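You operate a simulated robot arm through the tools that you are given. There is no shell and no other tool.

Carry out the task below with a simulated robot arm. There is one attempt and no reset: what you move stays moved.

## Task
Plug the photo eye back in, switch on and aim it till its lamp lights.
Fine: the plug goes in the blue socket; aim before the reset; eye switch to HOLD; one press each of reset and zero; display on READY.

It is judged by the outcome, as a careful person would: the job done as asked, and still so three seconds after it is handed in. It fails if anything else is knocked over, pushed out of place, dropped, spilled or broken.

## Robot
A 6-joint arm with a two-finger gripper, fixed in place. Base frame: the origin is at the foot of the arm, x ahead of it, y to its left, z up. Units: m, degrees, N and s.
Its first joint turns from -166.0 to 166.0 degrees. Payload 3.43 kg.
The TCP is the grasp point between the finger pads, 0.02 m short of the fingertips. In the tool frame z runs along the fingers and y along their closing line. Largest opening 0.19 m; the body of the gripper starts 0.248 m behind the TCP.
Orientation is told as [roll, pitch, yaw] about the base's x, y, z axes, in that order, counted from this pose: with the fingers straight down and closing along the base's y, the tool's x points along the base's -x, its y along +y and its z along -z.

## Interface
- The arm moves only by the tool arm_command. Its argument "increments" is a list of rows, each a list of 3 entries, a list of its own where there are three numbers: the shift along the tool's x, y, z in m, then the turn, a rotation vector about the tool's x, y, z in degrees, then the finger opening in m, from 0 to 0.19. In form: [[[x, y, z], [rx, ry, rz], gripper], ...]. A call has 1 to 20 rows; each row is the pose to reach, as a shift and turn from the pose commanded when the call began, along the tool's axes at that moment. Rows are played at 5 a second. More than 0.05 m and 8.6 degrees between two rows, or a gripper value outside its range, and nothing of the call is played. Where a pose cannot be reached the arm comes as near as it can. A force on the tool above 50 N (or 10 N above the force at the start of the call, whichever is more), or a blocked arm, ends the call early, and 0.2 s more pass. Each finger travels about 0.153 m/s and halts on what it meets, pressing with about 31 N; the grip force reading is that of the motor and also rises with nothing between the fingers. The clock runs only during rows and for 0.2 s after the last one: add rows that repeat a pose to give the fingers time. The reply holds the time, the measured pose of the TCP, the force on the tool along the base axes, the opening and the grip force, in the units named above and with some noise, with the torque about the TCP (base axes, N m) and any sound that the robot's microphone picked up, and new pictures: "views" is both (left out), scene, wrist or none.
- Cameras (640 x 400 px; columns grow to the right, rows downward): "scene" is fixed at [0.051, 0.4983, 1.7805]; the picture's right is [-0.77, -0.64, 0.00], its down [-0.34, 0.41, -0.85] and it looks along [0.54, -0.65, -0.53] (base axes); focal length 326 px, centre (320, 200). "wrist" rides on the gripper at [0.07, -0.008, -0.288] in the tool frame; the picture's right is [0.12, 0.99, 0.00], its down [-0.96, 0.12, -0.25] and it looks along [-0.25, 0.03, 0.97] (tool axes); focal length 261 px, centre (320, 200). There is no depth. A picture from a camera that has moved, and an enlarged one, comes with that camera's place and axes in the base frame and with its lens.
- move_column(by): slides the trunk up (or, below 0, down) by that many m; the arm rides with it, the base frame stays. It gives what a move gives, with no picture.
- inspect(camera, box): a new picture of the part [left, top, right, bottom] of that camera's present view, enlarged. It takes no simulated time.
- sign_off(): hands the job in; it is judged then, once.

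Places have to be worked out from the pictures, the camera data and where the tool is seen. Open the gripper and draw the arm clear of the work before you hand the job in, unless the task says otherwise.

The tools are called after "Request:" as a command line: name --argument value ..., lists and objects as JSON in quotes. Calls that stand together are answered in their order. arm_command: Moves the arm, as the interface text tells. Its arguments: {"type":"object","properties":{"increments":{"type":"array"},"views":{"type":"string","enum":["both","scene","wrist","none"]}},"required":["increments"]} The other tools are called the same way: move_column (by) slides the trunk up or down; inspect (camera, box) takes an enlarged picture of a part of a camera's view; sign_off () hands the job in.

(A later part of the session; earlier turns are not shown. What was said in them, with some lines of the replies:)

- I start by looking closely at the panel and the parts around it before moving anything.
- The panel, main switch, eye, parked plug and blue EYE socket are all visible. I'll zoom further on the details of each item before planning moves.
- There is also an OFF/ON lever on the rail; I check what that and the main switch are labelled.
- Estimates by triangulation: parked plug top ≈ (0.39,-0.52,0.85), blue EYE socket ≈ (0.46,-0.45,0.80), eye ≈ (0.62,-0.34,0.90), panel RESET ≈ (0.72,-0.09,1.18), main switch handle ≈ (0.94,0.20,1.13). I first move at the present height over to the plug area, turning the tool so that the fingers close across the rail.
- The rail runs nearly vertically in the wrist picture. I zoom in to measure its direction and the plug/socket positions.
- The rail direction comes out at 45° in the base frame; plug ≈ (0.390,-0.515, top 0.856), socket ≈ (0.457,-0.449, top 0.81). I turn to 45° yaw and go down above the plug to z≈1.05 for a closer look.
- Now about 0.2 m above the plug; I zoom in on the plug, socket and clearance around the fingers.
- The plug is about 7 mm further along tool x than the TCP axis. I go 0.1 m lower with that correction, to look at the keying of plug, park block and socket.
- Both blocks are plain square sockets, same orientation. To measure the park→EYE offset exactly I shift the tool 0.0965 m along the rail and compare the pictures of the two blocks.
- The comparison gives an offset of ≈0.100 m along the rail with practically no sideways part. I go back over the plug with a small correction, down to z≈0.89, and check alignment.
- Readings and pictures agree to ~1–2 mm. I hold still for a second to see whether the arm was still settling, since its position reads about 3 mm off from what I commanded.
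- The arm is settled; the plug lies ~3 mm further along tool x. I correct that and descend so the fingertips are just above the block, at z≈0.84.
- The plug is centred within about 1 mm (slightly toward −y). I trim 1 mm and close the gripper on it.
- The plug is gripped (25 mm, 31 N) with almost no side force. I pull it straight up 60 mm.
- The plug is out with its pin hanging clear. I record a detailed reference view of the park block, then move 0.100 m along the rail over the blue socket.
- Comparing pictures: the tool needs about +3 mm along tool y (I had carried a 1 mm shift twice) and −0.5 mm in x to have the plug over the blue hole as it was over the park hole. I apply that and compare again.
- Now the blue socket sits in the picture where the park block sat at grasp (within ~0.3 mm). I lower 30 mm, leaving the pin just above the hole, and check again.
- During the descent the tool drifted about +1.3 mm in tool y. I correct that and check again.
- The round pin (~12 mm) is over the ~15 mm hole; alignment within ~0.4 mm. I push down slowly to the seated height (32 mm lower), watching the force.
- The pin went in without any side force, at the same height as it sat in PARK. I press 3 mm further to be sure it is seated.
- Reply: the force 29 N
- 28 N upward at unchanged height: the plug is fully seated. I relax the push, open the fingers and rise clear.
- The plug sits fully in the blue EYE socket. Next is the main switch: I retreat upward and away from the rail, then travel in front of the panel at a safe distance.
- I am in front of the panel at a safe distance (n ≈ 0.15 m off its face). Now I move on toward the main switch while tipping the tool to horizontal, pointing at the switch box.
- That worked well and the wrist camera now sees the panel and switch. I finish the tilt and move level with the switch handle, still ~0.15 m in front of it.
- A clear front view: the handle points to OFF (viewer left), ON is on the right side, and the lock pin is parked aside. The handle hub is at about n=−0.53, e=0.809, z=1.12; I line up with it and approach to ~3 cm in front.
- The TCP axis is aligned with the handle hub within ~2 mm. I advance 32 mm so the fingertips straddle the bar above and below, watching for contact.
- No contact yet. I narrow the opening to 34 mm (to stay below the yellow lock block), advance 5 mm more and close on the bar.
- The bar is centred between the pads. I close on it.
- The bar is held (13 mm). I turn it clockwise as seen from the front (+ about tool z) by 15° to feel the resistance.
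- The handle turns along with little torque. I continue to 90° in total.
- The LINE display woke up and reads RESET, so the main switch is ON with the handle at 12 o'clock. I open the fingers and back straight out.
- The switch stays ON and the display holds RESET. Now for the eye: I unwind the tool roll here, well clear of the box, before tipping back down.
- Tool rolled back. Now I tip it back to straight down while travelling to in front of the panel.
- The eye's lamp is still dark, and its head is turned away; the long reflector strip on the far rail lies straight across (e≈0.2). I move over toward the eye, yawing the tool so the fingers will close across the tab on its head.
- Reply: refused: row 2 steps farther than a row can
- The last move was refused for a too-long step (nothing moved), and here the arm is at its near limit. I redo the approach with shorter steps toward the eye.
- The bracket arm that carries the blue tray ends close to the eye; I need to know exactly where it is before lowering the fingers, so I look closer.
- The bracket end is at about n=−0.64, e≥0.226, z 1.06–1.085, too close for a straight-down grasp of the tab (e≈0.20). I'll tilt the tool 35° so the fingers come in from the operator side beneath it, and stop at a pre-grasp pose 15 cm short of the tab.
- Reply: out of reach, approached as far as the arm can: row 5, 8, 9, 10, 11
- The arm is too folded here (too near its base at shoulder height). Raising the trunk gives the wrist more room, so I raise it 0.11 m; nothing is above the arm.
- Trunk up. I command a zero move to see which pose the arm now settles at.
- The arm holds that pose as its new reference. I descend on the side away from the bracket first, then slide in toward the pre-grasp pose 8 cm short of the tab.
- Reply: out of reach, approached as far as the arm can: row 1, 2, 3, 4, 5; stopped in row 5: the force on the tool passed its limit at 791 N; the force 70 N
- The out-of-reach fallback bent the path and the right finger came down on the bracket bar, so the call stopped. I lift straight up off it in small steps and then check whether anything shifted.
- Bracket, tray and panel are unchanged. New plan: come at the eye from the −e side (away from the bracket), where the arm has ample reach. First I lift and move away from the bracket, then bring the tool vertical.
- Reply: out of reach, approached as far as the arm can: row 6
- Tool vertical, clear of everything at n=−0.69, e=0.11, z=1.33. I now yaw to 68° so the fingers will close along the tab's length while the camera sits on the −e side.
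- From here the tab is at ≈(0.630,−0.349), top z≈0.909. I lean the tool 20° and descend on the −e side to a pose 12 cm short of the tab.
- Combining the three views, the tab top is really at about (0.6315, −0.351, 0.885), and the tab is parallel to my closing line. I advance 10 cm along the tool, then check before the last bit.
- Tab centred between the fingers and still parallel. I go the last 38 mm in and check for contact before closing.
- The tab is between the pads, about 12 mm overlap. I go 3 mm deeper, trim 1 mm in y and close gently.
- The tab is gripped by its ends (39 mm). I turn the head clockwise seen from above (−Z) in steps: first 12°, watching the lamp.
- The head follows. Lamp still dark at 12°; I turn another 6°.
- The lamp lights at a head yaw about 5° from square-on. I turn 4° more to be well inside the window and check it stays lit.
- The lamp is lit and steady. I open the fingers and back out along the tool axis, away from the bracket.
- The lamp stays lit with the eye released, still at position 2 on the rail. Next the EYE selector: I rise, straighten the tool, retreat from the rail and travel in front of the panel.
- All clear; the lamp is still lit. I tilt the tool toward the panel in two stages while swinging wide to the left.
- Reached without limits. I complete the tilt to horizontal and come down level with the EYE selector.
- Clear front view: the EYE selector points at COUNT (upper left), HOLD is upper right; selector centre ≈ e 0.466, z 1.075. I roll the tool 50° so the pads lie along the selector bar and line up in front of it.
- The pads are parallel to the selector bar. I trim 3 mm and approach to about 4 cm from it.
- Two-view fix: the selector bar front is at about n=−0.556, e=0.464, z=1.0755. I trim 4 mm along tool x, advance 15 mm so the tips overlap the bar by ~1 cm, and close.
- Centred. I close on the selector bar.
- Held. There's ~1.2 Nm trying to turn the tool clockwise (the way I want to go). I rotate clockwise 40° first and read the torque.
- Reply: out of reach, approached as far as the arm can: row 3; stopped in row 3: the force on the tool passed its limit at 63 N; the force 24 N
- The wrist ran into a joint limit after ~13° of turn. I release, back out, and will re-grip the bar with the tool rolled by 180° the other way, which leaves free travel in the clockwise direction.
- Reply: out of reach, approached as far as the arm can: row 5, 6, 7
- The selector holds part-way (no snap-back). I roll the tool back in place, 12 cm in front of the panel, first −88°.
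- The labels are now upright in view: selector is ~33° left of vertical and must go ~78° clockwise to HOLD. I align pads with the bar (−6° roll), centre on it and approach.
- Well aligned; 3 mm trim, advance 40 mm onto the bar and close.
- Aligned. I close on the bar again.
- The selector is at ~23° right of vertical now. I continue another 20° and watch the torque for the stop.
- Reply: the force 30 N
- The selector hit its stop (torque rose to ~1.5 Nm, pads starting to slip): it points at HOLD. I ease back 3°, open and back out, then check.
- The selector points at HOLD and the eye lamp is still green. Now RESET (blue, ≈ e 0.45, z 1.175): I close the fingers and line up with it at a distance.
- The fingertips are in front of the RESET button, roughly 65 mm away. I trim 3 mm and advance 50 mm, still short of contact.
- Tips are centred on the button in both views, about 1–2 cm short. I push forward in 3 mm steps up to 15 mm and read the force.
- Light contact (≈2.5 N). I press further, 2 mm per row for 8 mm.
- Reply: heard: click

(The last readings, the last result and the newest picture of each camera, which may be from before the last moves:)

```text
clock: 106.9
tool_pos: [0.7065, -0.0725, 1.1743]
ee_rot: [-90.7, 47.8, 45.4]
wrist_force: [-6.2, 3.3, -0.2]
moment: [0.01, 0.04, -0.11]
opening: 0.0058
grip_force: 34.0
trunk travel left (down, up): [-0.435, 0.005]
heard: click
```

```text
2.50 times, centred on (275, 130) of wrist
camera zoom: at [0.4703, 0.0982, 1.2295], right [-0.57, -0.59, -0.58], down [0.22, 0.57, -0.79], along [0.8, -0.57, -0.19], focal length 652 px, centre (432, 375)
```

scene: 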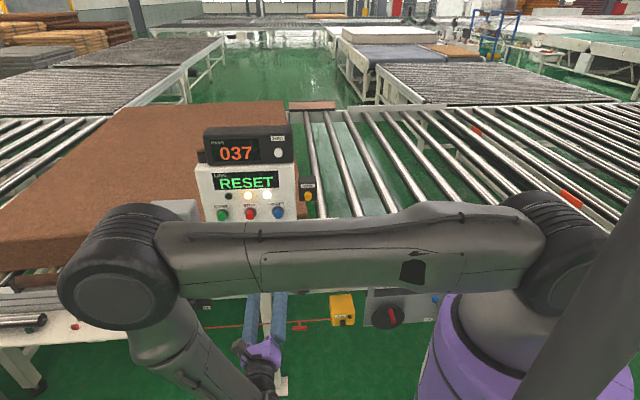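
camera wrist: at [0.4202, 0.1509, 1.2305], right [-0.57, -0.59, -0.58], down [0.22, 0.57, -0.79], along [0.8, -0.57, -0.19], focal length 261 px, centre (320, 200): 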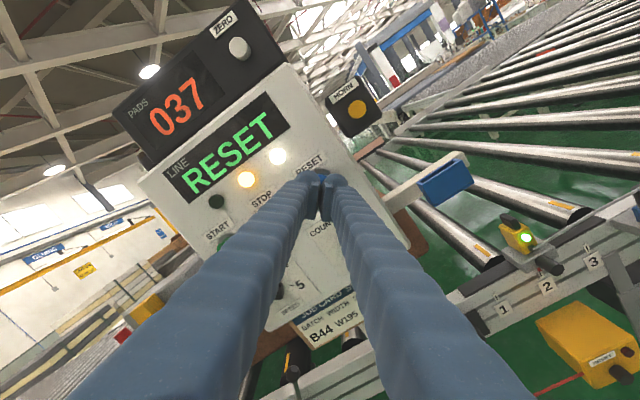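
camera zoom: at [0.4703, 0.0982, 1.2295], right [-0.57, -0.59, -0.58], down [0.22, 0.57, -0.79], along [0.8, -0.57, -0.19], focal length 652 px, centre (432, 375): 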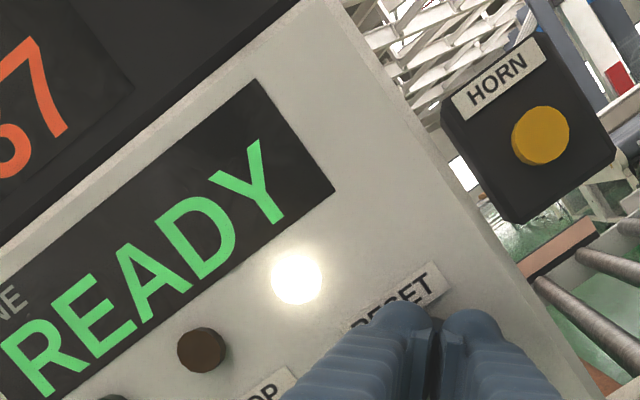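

Click heard and LINE reads READY. I back straight out.

Request:
arm_command --increments '[[[0, 0, -0.02], [0, 0, 0], 0.0], [[0, 0, -0.05], [0, 0, 0], 0.0], [[0, 0, -0.09], [0, 0, 0], 0.0], [[0, 0, -0.12], [0, 0, 0], 0.0], [[0, 0, -0.12], [0, 0, 0], 0.0]]' --views "both"

Request:
inspect --camera "wrist" --box '[120, 0, 400, 200]'

```text
clock: 108.1
tool_pos: [0.6214, 0.0115, 1.1737]
ee_rot: [-90.5, 47.8, 45.4]
wrist_force: [0.1, 0.2, -0.7]
moment: [-0.02, -0.01, -0.01]
opening: 0.0
grip_force: 34.2
trunk travel left (down, up): [-0.435, 0.005]
camera wrist: at [0.3839, 0.1818, 1.2282], right [-0.57, -0.59, -0.58], down [0.22, 0.57, -0.79], along [0.8, -0.57, -0.2], focal length 261 px, centre (320, 200)
```

scene: 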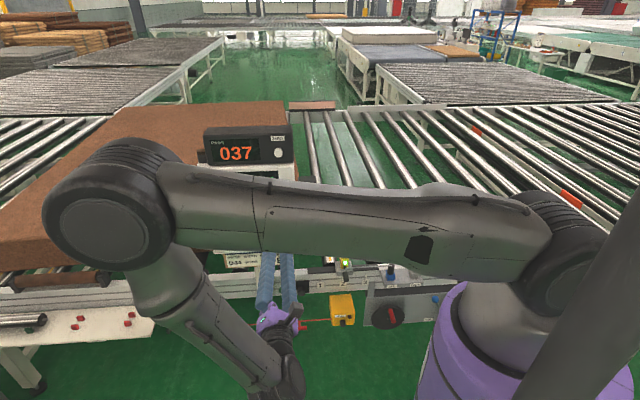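
wrist: 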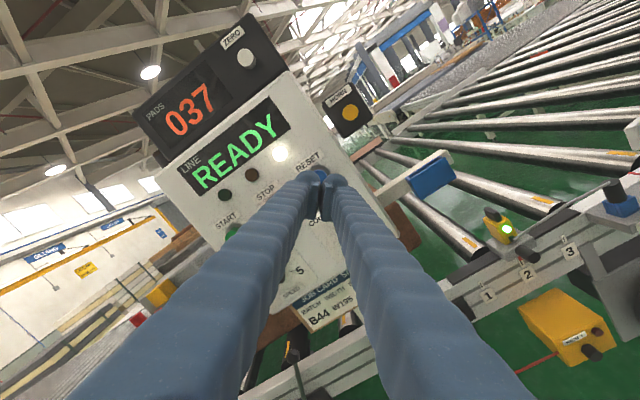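

```text
2.00 times, centred on (260, 100) of wrist
camera zoom: at [0.3839, 0.1818, 1.2282], right [-0.57, -0.59, -0.58], down [0.22, 0.57, -0.79], along [0.8, -0.57, -0.2], focal length 521 px, centre (440, 400)
```

zoom: 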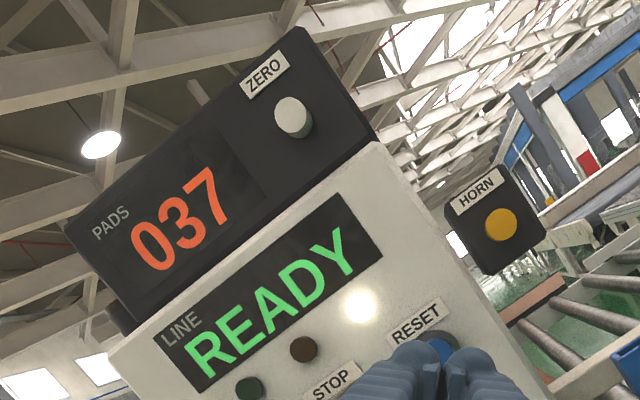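

READY stands. Next ZERO (≈ e 0.434, z 1.388, n −0.575). I go up level with it in checked steps, staying 13 cm off the panel, to see whether the arm reaches there.

Request:
arm_command --increments '[[[0.026, -0.0208, 0], [0, 0, 0], 0.0], [[0.0521, -0.0417, 0], [0, 0, 0], 0.0], [[0.0782, -0.0625, 0], [0, 0, 0], 0.0], [[0.0782, -0.0625, 0], [0, 0, 0], 0.0]]' --views "none"

```text
clock: 109.1
tool_pos: [0.6164, 0.0067, 1.2742]
ee_rot: [-90.5, 47.9, 45.3]
wrist_force: [-0.5, -0.3, 1.5]
moment: [0.0, -0.01, -0.02]
opening: 0.0002
grip_force: 34.8
trunk travel left (down, up): [-0.435, 0.005]
```

No limit reported at z=1.274. Another 60 mm up.

Request:
arm_command --increments '[[[0.0235, -0.0188, 0], [0, 0, 0], 0.0], [[0.047, -0.0376, 0], [0, 0, 0], 0.0], [[0.047, -0.0376, 0], [0, 0, 0], 0.0]]' --views "none"

```text
clock: 109.9
tool_pos: [0.6113, 0.0043, 1.3344]
ee_rot: [-90.6, 47.8, 45.4]
wrist_force: [-0.1, 0.5, 0.0]
moment: [-0.03, -0.03, 0.0]
opening: 0.0003
grip_force: 34.3
trunk travel left (down, up): [-0.435, 0.005]
```

Still fine. The last 54 mm up to ZERO's height.

Request:
arm_command --increments '[[[0.0205, -0.0175, 0], [0, 0, 0], 0.0], [[0.0411, -0.0351, 0], [0, 0, 0], 0.0], [[0.0411, -0.0351, 0], [0, 0, 0], 0.0]]' --views "wrist"

Request:
inspect --camera "wrist" --box '[240, 90, 400, 220]'

Request:
inspect --camera "scene" --box '[190, 110, 330, 220]'

```text
clock: 110.7
tool_pos: [0.6102, 0.0051, 1.3883]
ee_rot: [-90.6, 48.0, 45.4]
wrist_force: [-0.1, 0.1, -0.3]
moment: [0.01, -0.02, -0.02]
opening: 0.0
grip_force: 34.2
trunk travel left (down, up): [-0.435, 0.005]
camera wrist: at [0.374, 0.1741, 1.4441], right [-0.57, -0.59, -0.58], down [0.22, 0.57, -0.79], along [0.8, -0.57, -0.2], focal length 261 px, centre (320, 200)
```

wrist: 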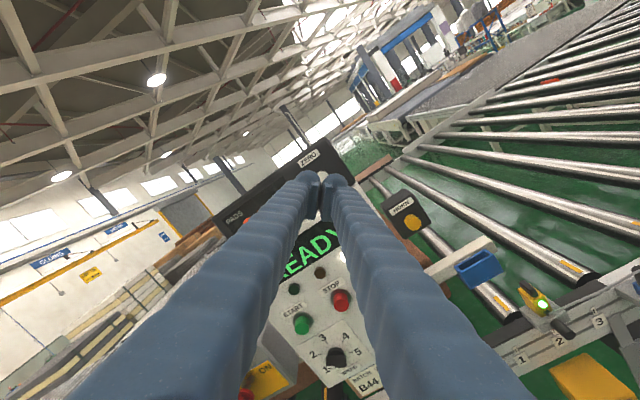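

```text
3.08 times, centred on (320, 155) of wrist
camera zoom: at [0.374, 0.1741, 1.4441], right [-0.57, -0.59, -0.58], down [0.22, 0.57, -0.79], along [0.8, -0.57, -0.2], focal length 802 px, centre (320, 338)
```

zoom: 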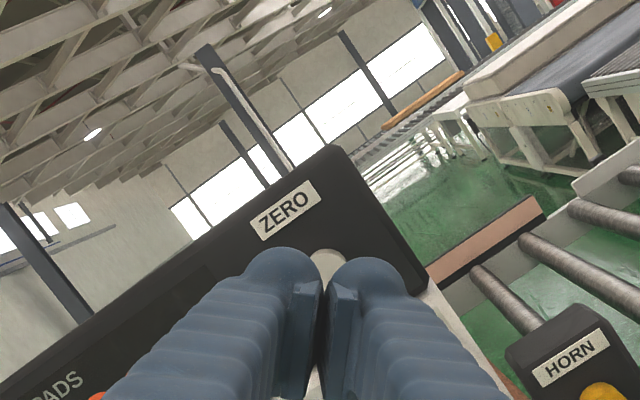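

```text
3.64 times, centred on (260, 165) of scene
camera zoom: at [0.051, 0.4983, 1.7805], right [-0.77, -0.64, 0.0], down [-0.34, 0.41, -0.85], along [0.54, -0.65, -0.53], focal length 1184 px, centre (538, 327)
```

zoom: 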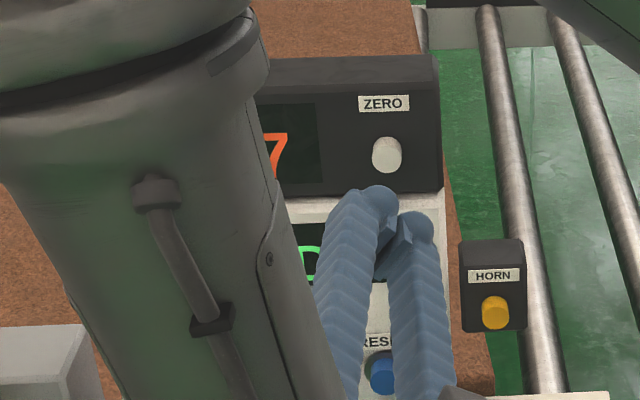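

Reached without any limit. ZERO sits ~5 mm lower/right of my axis; I trim 4 mm and advance to just short of it.

Request:
arm_command --increments '[[[-0.0045, 0.0045, 0.03], [0, 0, 0], 0.0], [[-0.0045, 0.0045, 0.06], [0, 0, 0], 0.0], [[-0.0045, 0.0045, 0.09], [0, 0, 0], 0.0], [[-0.0045, 0.0045, 0.105], [0, 0, 0], 0.0], [[-0.0045, 0.0045, 0.105], [0, 0, 0], 0.0]]' --views "none"

Request:
inspect --camera "wrist" --box '[250, 100, 390, 220]'

Request:
inspect --camera "scene" --box '[230, 110, 330, 200]'

```text
clock: 111.9
tool_pos: [0.6881, -0.0676, 1.3823]
ee_rot: [-90.5, 47.8, 45.3]
wrist_force: [0.9, 0.3, 0.0]
moment: [-0.03, -0.01, -0.02]
opening: 0.0
grip_force: 34.5
trunk travel left (down, up): [-0.435, 0.005]
```

```text
3.33 times, centred on (320, 160) of wrist
camera zoom: at [0.4505, 0.1013, 1.4383], right [-0.57, -0.59, -0.58], down [0.22, 0.57, -0.79], along [0.8, -0.57, -0.2], focal length 869 px, centre (320, 333)
```

zoom: 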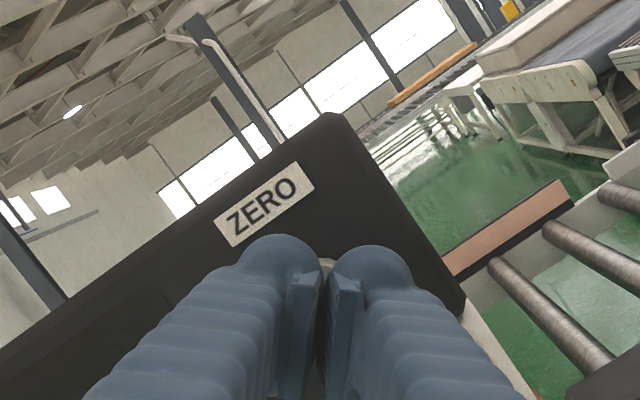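

```text
4.44 times, centred on (280, 155) of scene
camera zoom: at [0.051, 0.4983, 1.7805], right [-0.77, -0.64, 0.0], down [-0.34, 0.41, -0.85], along [0.54, -0.65, -0.53], focal length 1448 px, centre (498, 400)
```

zoom: 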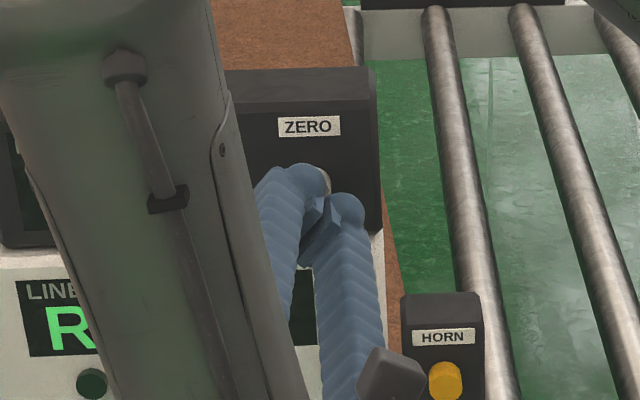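

Tips are over the ZERO button, ~1.5 cm short. I advance in 3 mm steps and read the force.

Request:
arm_command --increments '[[[0, 0, 0.003], [0, 0, 0], 0.0], [[0, 0, 0.006], [0, 0, 0], 0.0], [[0, 0, 0.009], [0, 0, 0], 0.0], [[0, 0, 0.012], [0, 0, 0], 0.0], [[0, 0, 0.015], [0, 0, 0], 0.0]]' --views "none"

Request:
inspect --camera "wrist" --box '[140, 100, 390, 300]'

```text
clock: 113.1
tool_pos: [0.6977, -0.0792, 1.3814]
ee_rot: [-90.5, 47.8, 45.4]
wrist_force: [-1.1, 0.9, -0.3]
moment: [-0.01, -0.01, 0.02]
opening: 0.0
grip_force: 34.1
trunk travel left (down, up): [-0.435, 0.005]
```

```text
2.00 times, centred on (265, 200) of wrist
camera zoom: at [0.4613, 0.0906, 1.4372], right [-0.57, -0.59, -0.58], down [0.22, 0.57, -0.79], along [0.8, -0.57, -0.2], focal length 521 px, centre (430, 200)
```

zoom: 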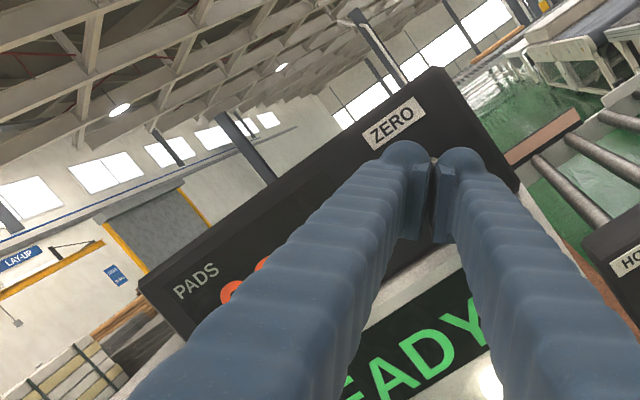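

Barely in contact (≈1.4 N). I press on, 2 mm per row for 8 mm, listening for the click.

Request:
arm_command --increments '[[[0, 0, 0.002], [0, 0, 0], 0.0], [[0, 0, 0.004], [0, 0, 0], 0.0], [[0, 0, 0.006], [0, 0, 0], 0.0], [[0, 0, 0.008], [0, 0, 0], 0.0]]' --views "none"

Request:
inspect --camera "wrist" --box '[140, 100, 390, 300]'

```text
clock: 114.1
tool_pos: [0.7033, -0.0853, 1.3826]
ee_rot: [-90.7, 47.8, 45.3]
wrist_force: [-3.6, 1.8, -0.5]
moment: [0.04, 0.0, -0.04]
opening: 0.0
grip_force: 34.1
trunk travel left (down, up): [-0.435, 0.005]
heard: click
```

```text
2.00 times, centred on (265, 200) of wrist
camera zoom: at [0.4665, 0.0847, 1.4374], right [-0.57, -0.59, -0.58], down [0.22, 0.57, -0.79], along [0.8, -0.57, -0.19], focal length 521 px, centre (430, 200)
```

zoom: 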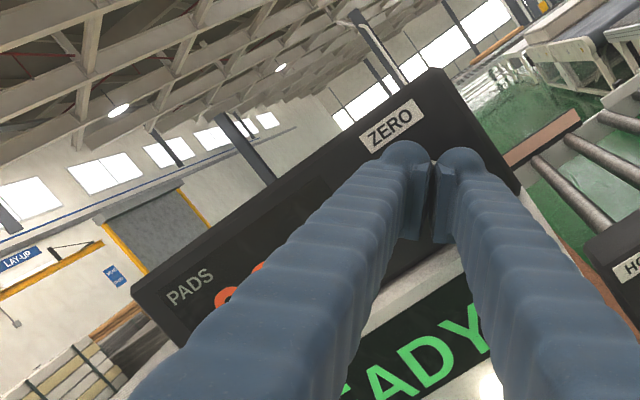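

A click was heard from ZERO. I back straight out without touching it again.

Request:
arm_command --increments '[[[0, 0, -0.02], [0, 0, 0], 0.0], [[0, 0, -0.05], [0, 0, 0], 0.0], [[0, 0, -0.09], [0, 0, 0], 0.0], [[0, 0, -0.13], [0, 0, 0], 0.0], [[0, 0, -0.13], [0, 0, 0], 0.0]]' --views "both"

Request:
inspect --camera "wrist" --box '[140, 100, 390, 300]'

```text
clock: 115.3
tool_pos: [0.6105, 0.0039, 1.3827]
ee_rot: [-90.6, 47.8, 45.3]
wrist_force: [0.4, 0.0, 0.6]
moment: [-0.02, -0.04, -0.03]
opening: 0.0
grip_force: 34.0
trunk travel left (down, up): [-0.435, 0.005]
camera wrist: at [0.3738, 0.1747, 1.4379], right [-0.57, -0.59, -0.58], down [0.22, 0.57, -0.79], along [0.8, -0.57, -0.2], focal length 261 px, centre (320, 200)
```

scene: 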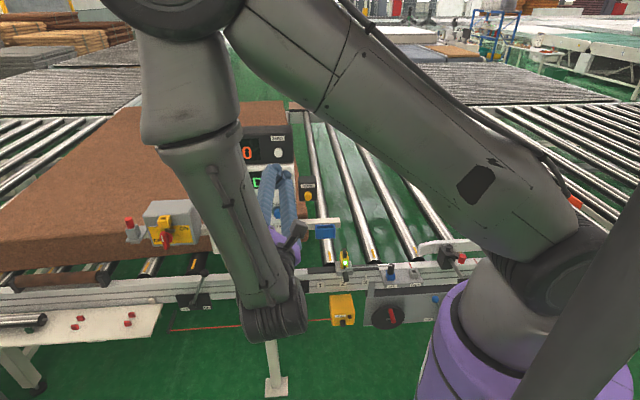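
wrist: 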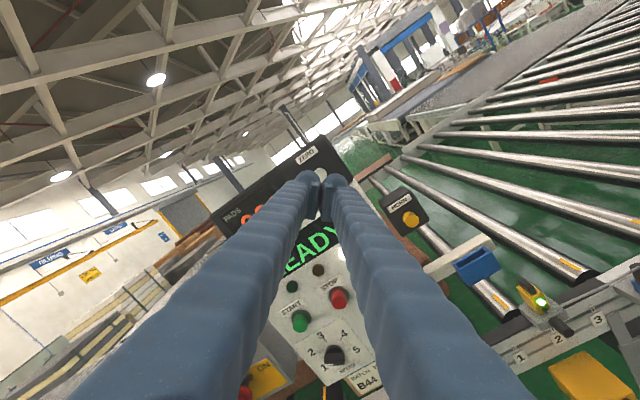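

```text
2.00 times, centred on (265, 200) of wrist
camera zoom: at [0.3738, 0.1747, 1.4379], right [-0.57, -0.59, -0.58], down [0.22, 0.57, -0.79], along [0.8, -0.57, -0.2], focal length 521 px, centre (430, 200)
```

zoom: 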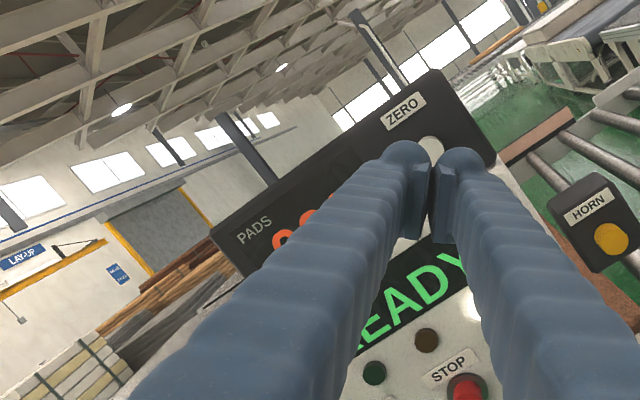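

I open the fingers and move off to the side, rolling the tool back, to get a full view of the panel.

Request:
arm_command --increments '[[[-0.017, -0.0186, -0.005], [0, 0, 8], 0.01], [[-0.0335, -0.0371, -0.01], [0, 0, 16], 0.03], [[-0.05, -0.0557, -0.015], [0, 0, 24], 0.05], [[-0.067, -0.0742, -0.02], [0, 0, 32], 0.07], [[-0.084, -0.0928, -0.025], [0, 0, 40], 0.09], [[-0.1006, -0.1113, -0.03], [0, 0, 48], 0.1], [[-0.1006, -0.1113, -0.03], [0, 0, 48], 0.1]]' --views "both"

Request:
inspect --camera "wrist" --box '[200, 0, 420, 200]'

```text
clock: 116.9
tool_pos: [0.6935, 0.134, 1.3808]
ee_rot: [-90.4, -0.2, 45.9]
wrist_force: [-0.6, -0.1, 0.8]
moment: [0.0, 0.0, 0.02]
opening: 0.1
grip_force: 0.2
trunk travel left (down, up): [-0.435, 0.005]
camera wrist: at [0.4367, 0.2835, 1.3862], right [-0.07, -0.09, -0.99], down [0.49, 0.86, -0.11], along [0.87, -0.5, -0.02], focal length 261 px, centre (320, 200)
```

scene: 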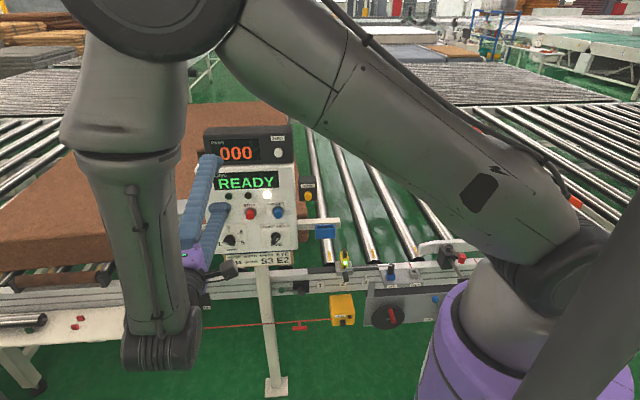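
wrist: 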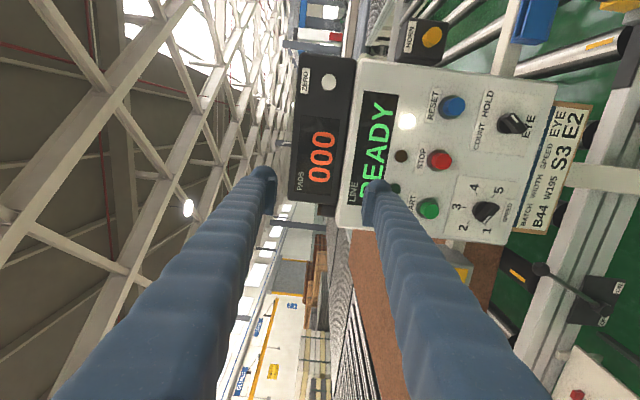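

```text
2.00 times, centred on (310, 100) of wrist
camera zoom: at [0.4367, 0.2835, 1.3862], right [-0.07, -0.09, -0.99], down [0.49, 0.86, -0.11], along [0.87, -0.5, -0.02], focal length 521 px, centre (340, 400)
```

zoom: 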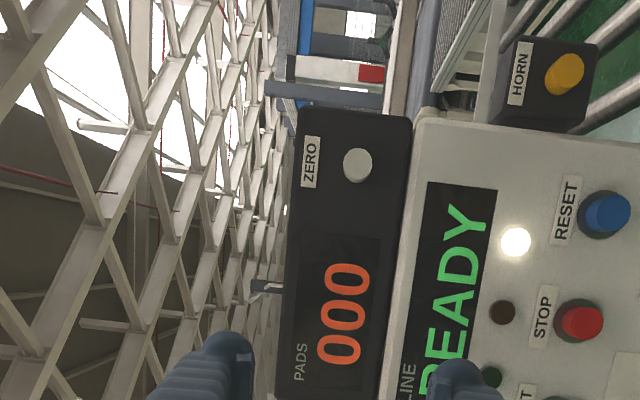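

PADS shows 000 and LINE shows READY. I bring the tool back to vertical and raise it clear of the panel.

Request:
arm_command --increments '[[[0, -0.01, 0], [-8.2, 0, 0], 0.1], [[0, -0.02, 0], [-16.4, 0, 0], 0.1], [[0, -0.03, 0], [-24.6, 0, 0], 0.1], [[0, -0.04, 0], [-32.8, 0, 0], 0.1], [[0, -0.05, 0], [-41, 0, 0], 0.1], [[0, -0.06, 0], [-49.2, 0, 0], 0.1], [[0, -0.07, 0], [-57.4, 0, 0], 0.1], [[0, -0.08, 0], [-65.6, 0, 0], 0.1], [[0, -0.09, 0], [-73.8, 0, 0], 0.1], [[0, -0.1, 0], [-82, 0, 0], 0.1], [[0, -0.11, 0], [-90, 0, 0], 0.1], [[0, -0.15, 0], [-90, 0, 0], 0.1], [[0, -0.15, 0], [-90, 0, 0], 0.1]]' --views "both"

Request:
inspect --camera "scene" --box '[110, 110, 350, 280]'

Request:
inspect --camera "scene" --box '[320, 220, 480, 330]'

Request:
inspect --camera "scene" --box '[190, 190, 310, 270]'

```text
clock: 119.7
tool_pos: [0.6928, 0.1354, 1.5306]
ee_rot: [-0.2, -0.1, 45.8]
wrist_force: [0.5, 0.3, -0.3]
moment: [0.02, 0.16, -0.03]
opening: 0.0999
grip_force: 0.0
trunk travel left (down, up): [-0.435, 0.005]
camera wrist: at [0.6472, 0.0784, 1.8171], right [-0.8, 0.61, 0.0], down [0.59, 0.77, 0.25], along [0.15, 0.19, -0.97], focal length 261 px, centre (320, 200)
```

scene: 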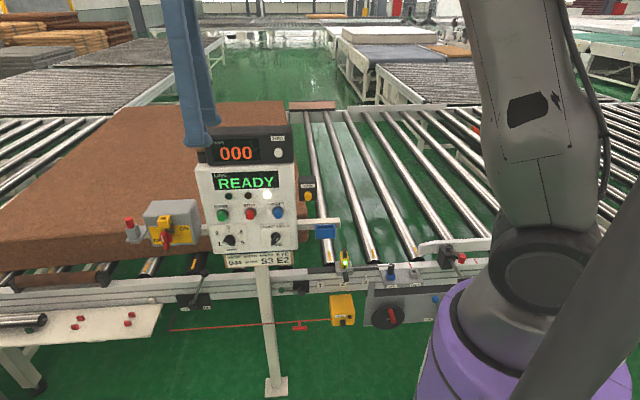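
wrist: 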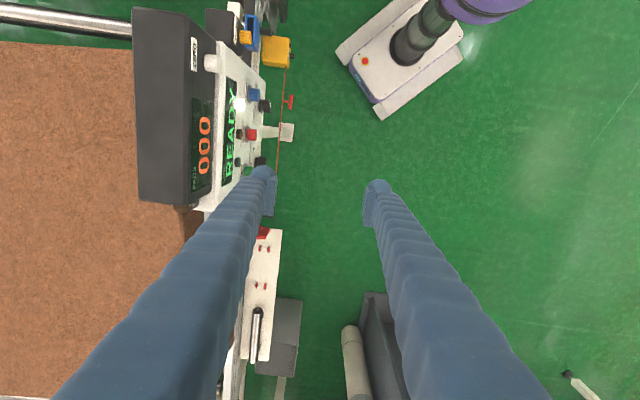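

```text
2.35 times, centred on (230, 195) of scene
camera zoom: at [0.051, 0.4983, 1.7805], right [-0.77, -0.64, 0.0], down [-0.34, 0.41, -0.85], along [0.54, -0.65, -0.53], focal length 766 px, centre (532, 212)
```

zoom: 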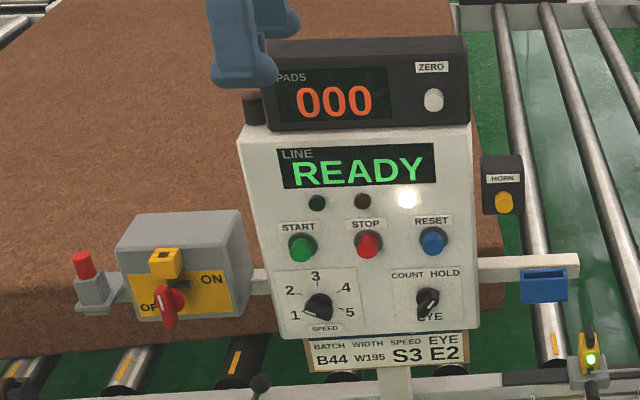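

```text
3.64 times, centred on (400, 275) of scene
camera zoom: at [0.051, 0.4983, 1.7805], right [-0.77, -0.64, 0.0], down [-0.34, 0.41, -0.85], along [0.54, -0.65, -0.53], focal length 1184 px, centre (29, -73)
```

zoom: 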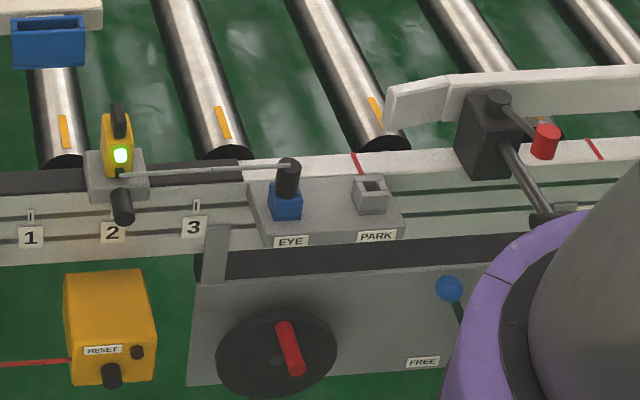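

```text
5.00 times, centred on (250, 230) of scene
camera zoom: at [0.051, 0.4983, 1.7805], right [-0.77, -0.64, 0.0], down [-0.34, 0.41, -0.85], along [0.54, -0.65, -0.53], focal length 1629 px, centre (670, 50)
```

zoom: 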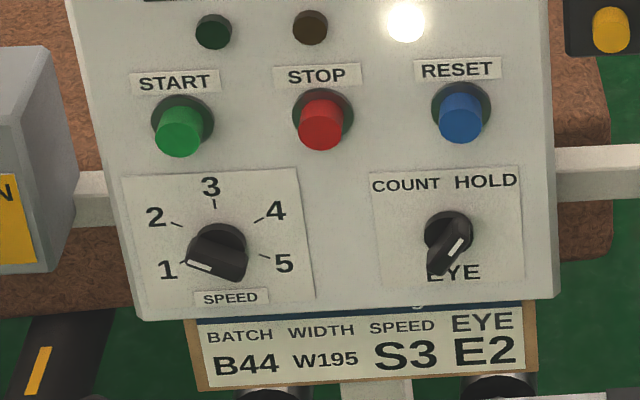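

Final check: plug in the blue EYE socket, main switch on, eye lamp green at position 2, selector on HOLD, PADS 000, LINE READY. SPEED, START and STOP were left alone; the gripper is open and the arm is clear of the work. I hand the job in.

Request:
sign_off

```text
The job is handed in.
```

The job is done and handed in. The photo eye is plugged in and aimed, and the line reads READY.

- **Plug:** it is in the blue EYE socket, pressed down until it was fully seated.
- **Main switch:** it is on, and the display lit up when I turned it.
- **Aim:** I turned the eye's head until its green lamp lit, before pressing reset. The lamp stayed lit after I let go, and the eye is still at position 2.
- **Eye switch:** it points at HOLD, turned to its stop.
- **Reset and zero:** I pressed each once and heard one click each. The pad counter reads 000.

**Bracket contact:** while approaching the eye, the arm struck the white bracket that holds the blue tray. The force peaked at 791 N before the arm stopped. In the close-up views afterwards the bracket, tray and panel looked unmoved, and nothing else was disturbed, but check that bracket in person.

The speed dial is still at 1, although the job card says S3; I left it because you didn't ask for it. START and STOP were not touched, the gripper is open, and the arm is clear of the work. The trunk is 0.11 m higher than where it started.
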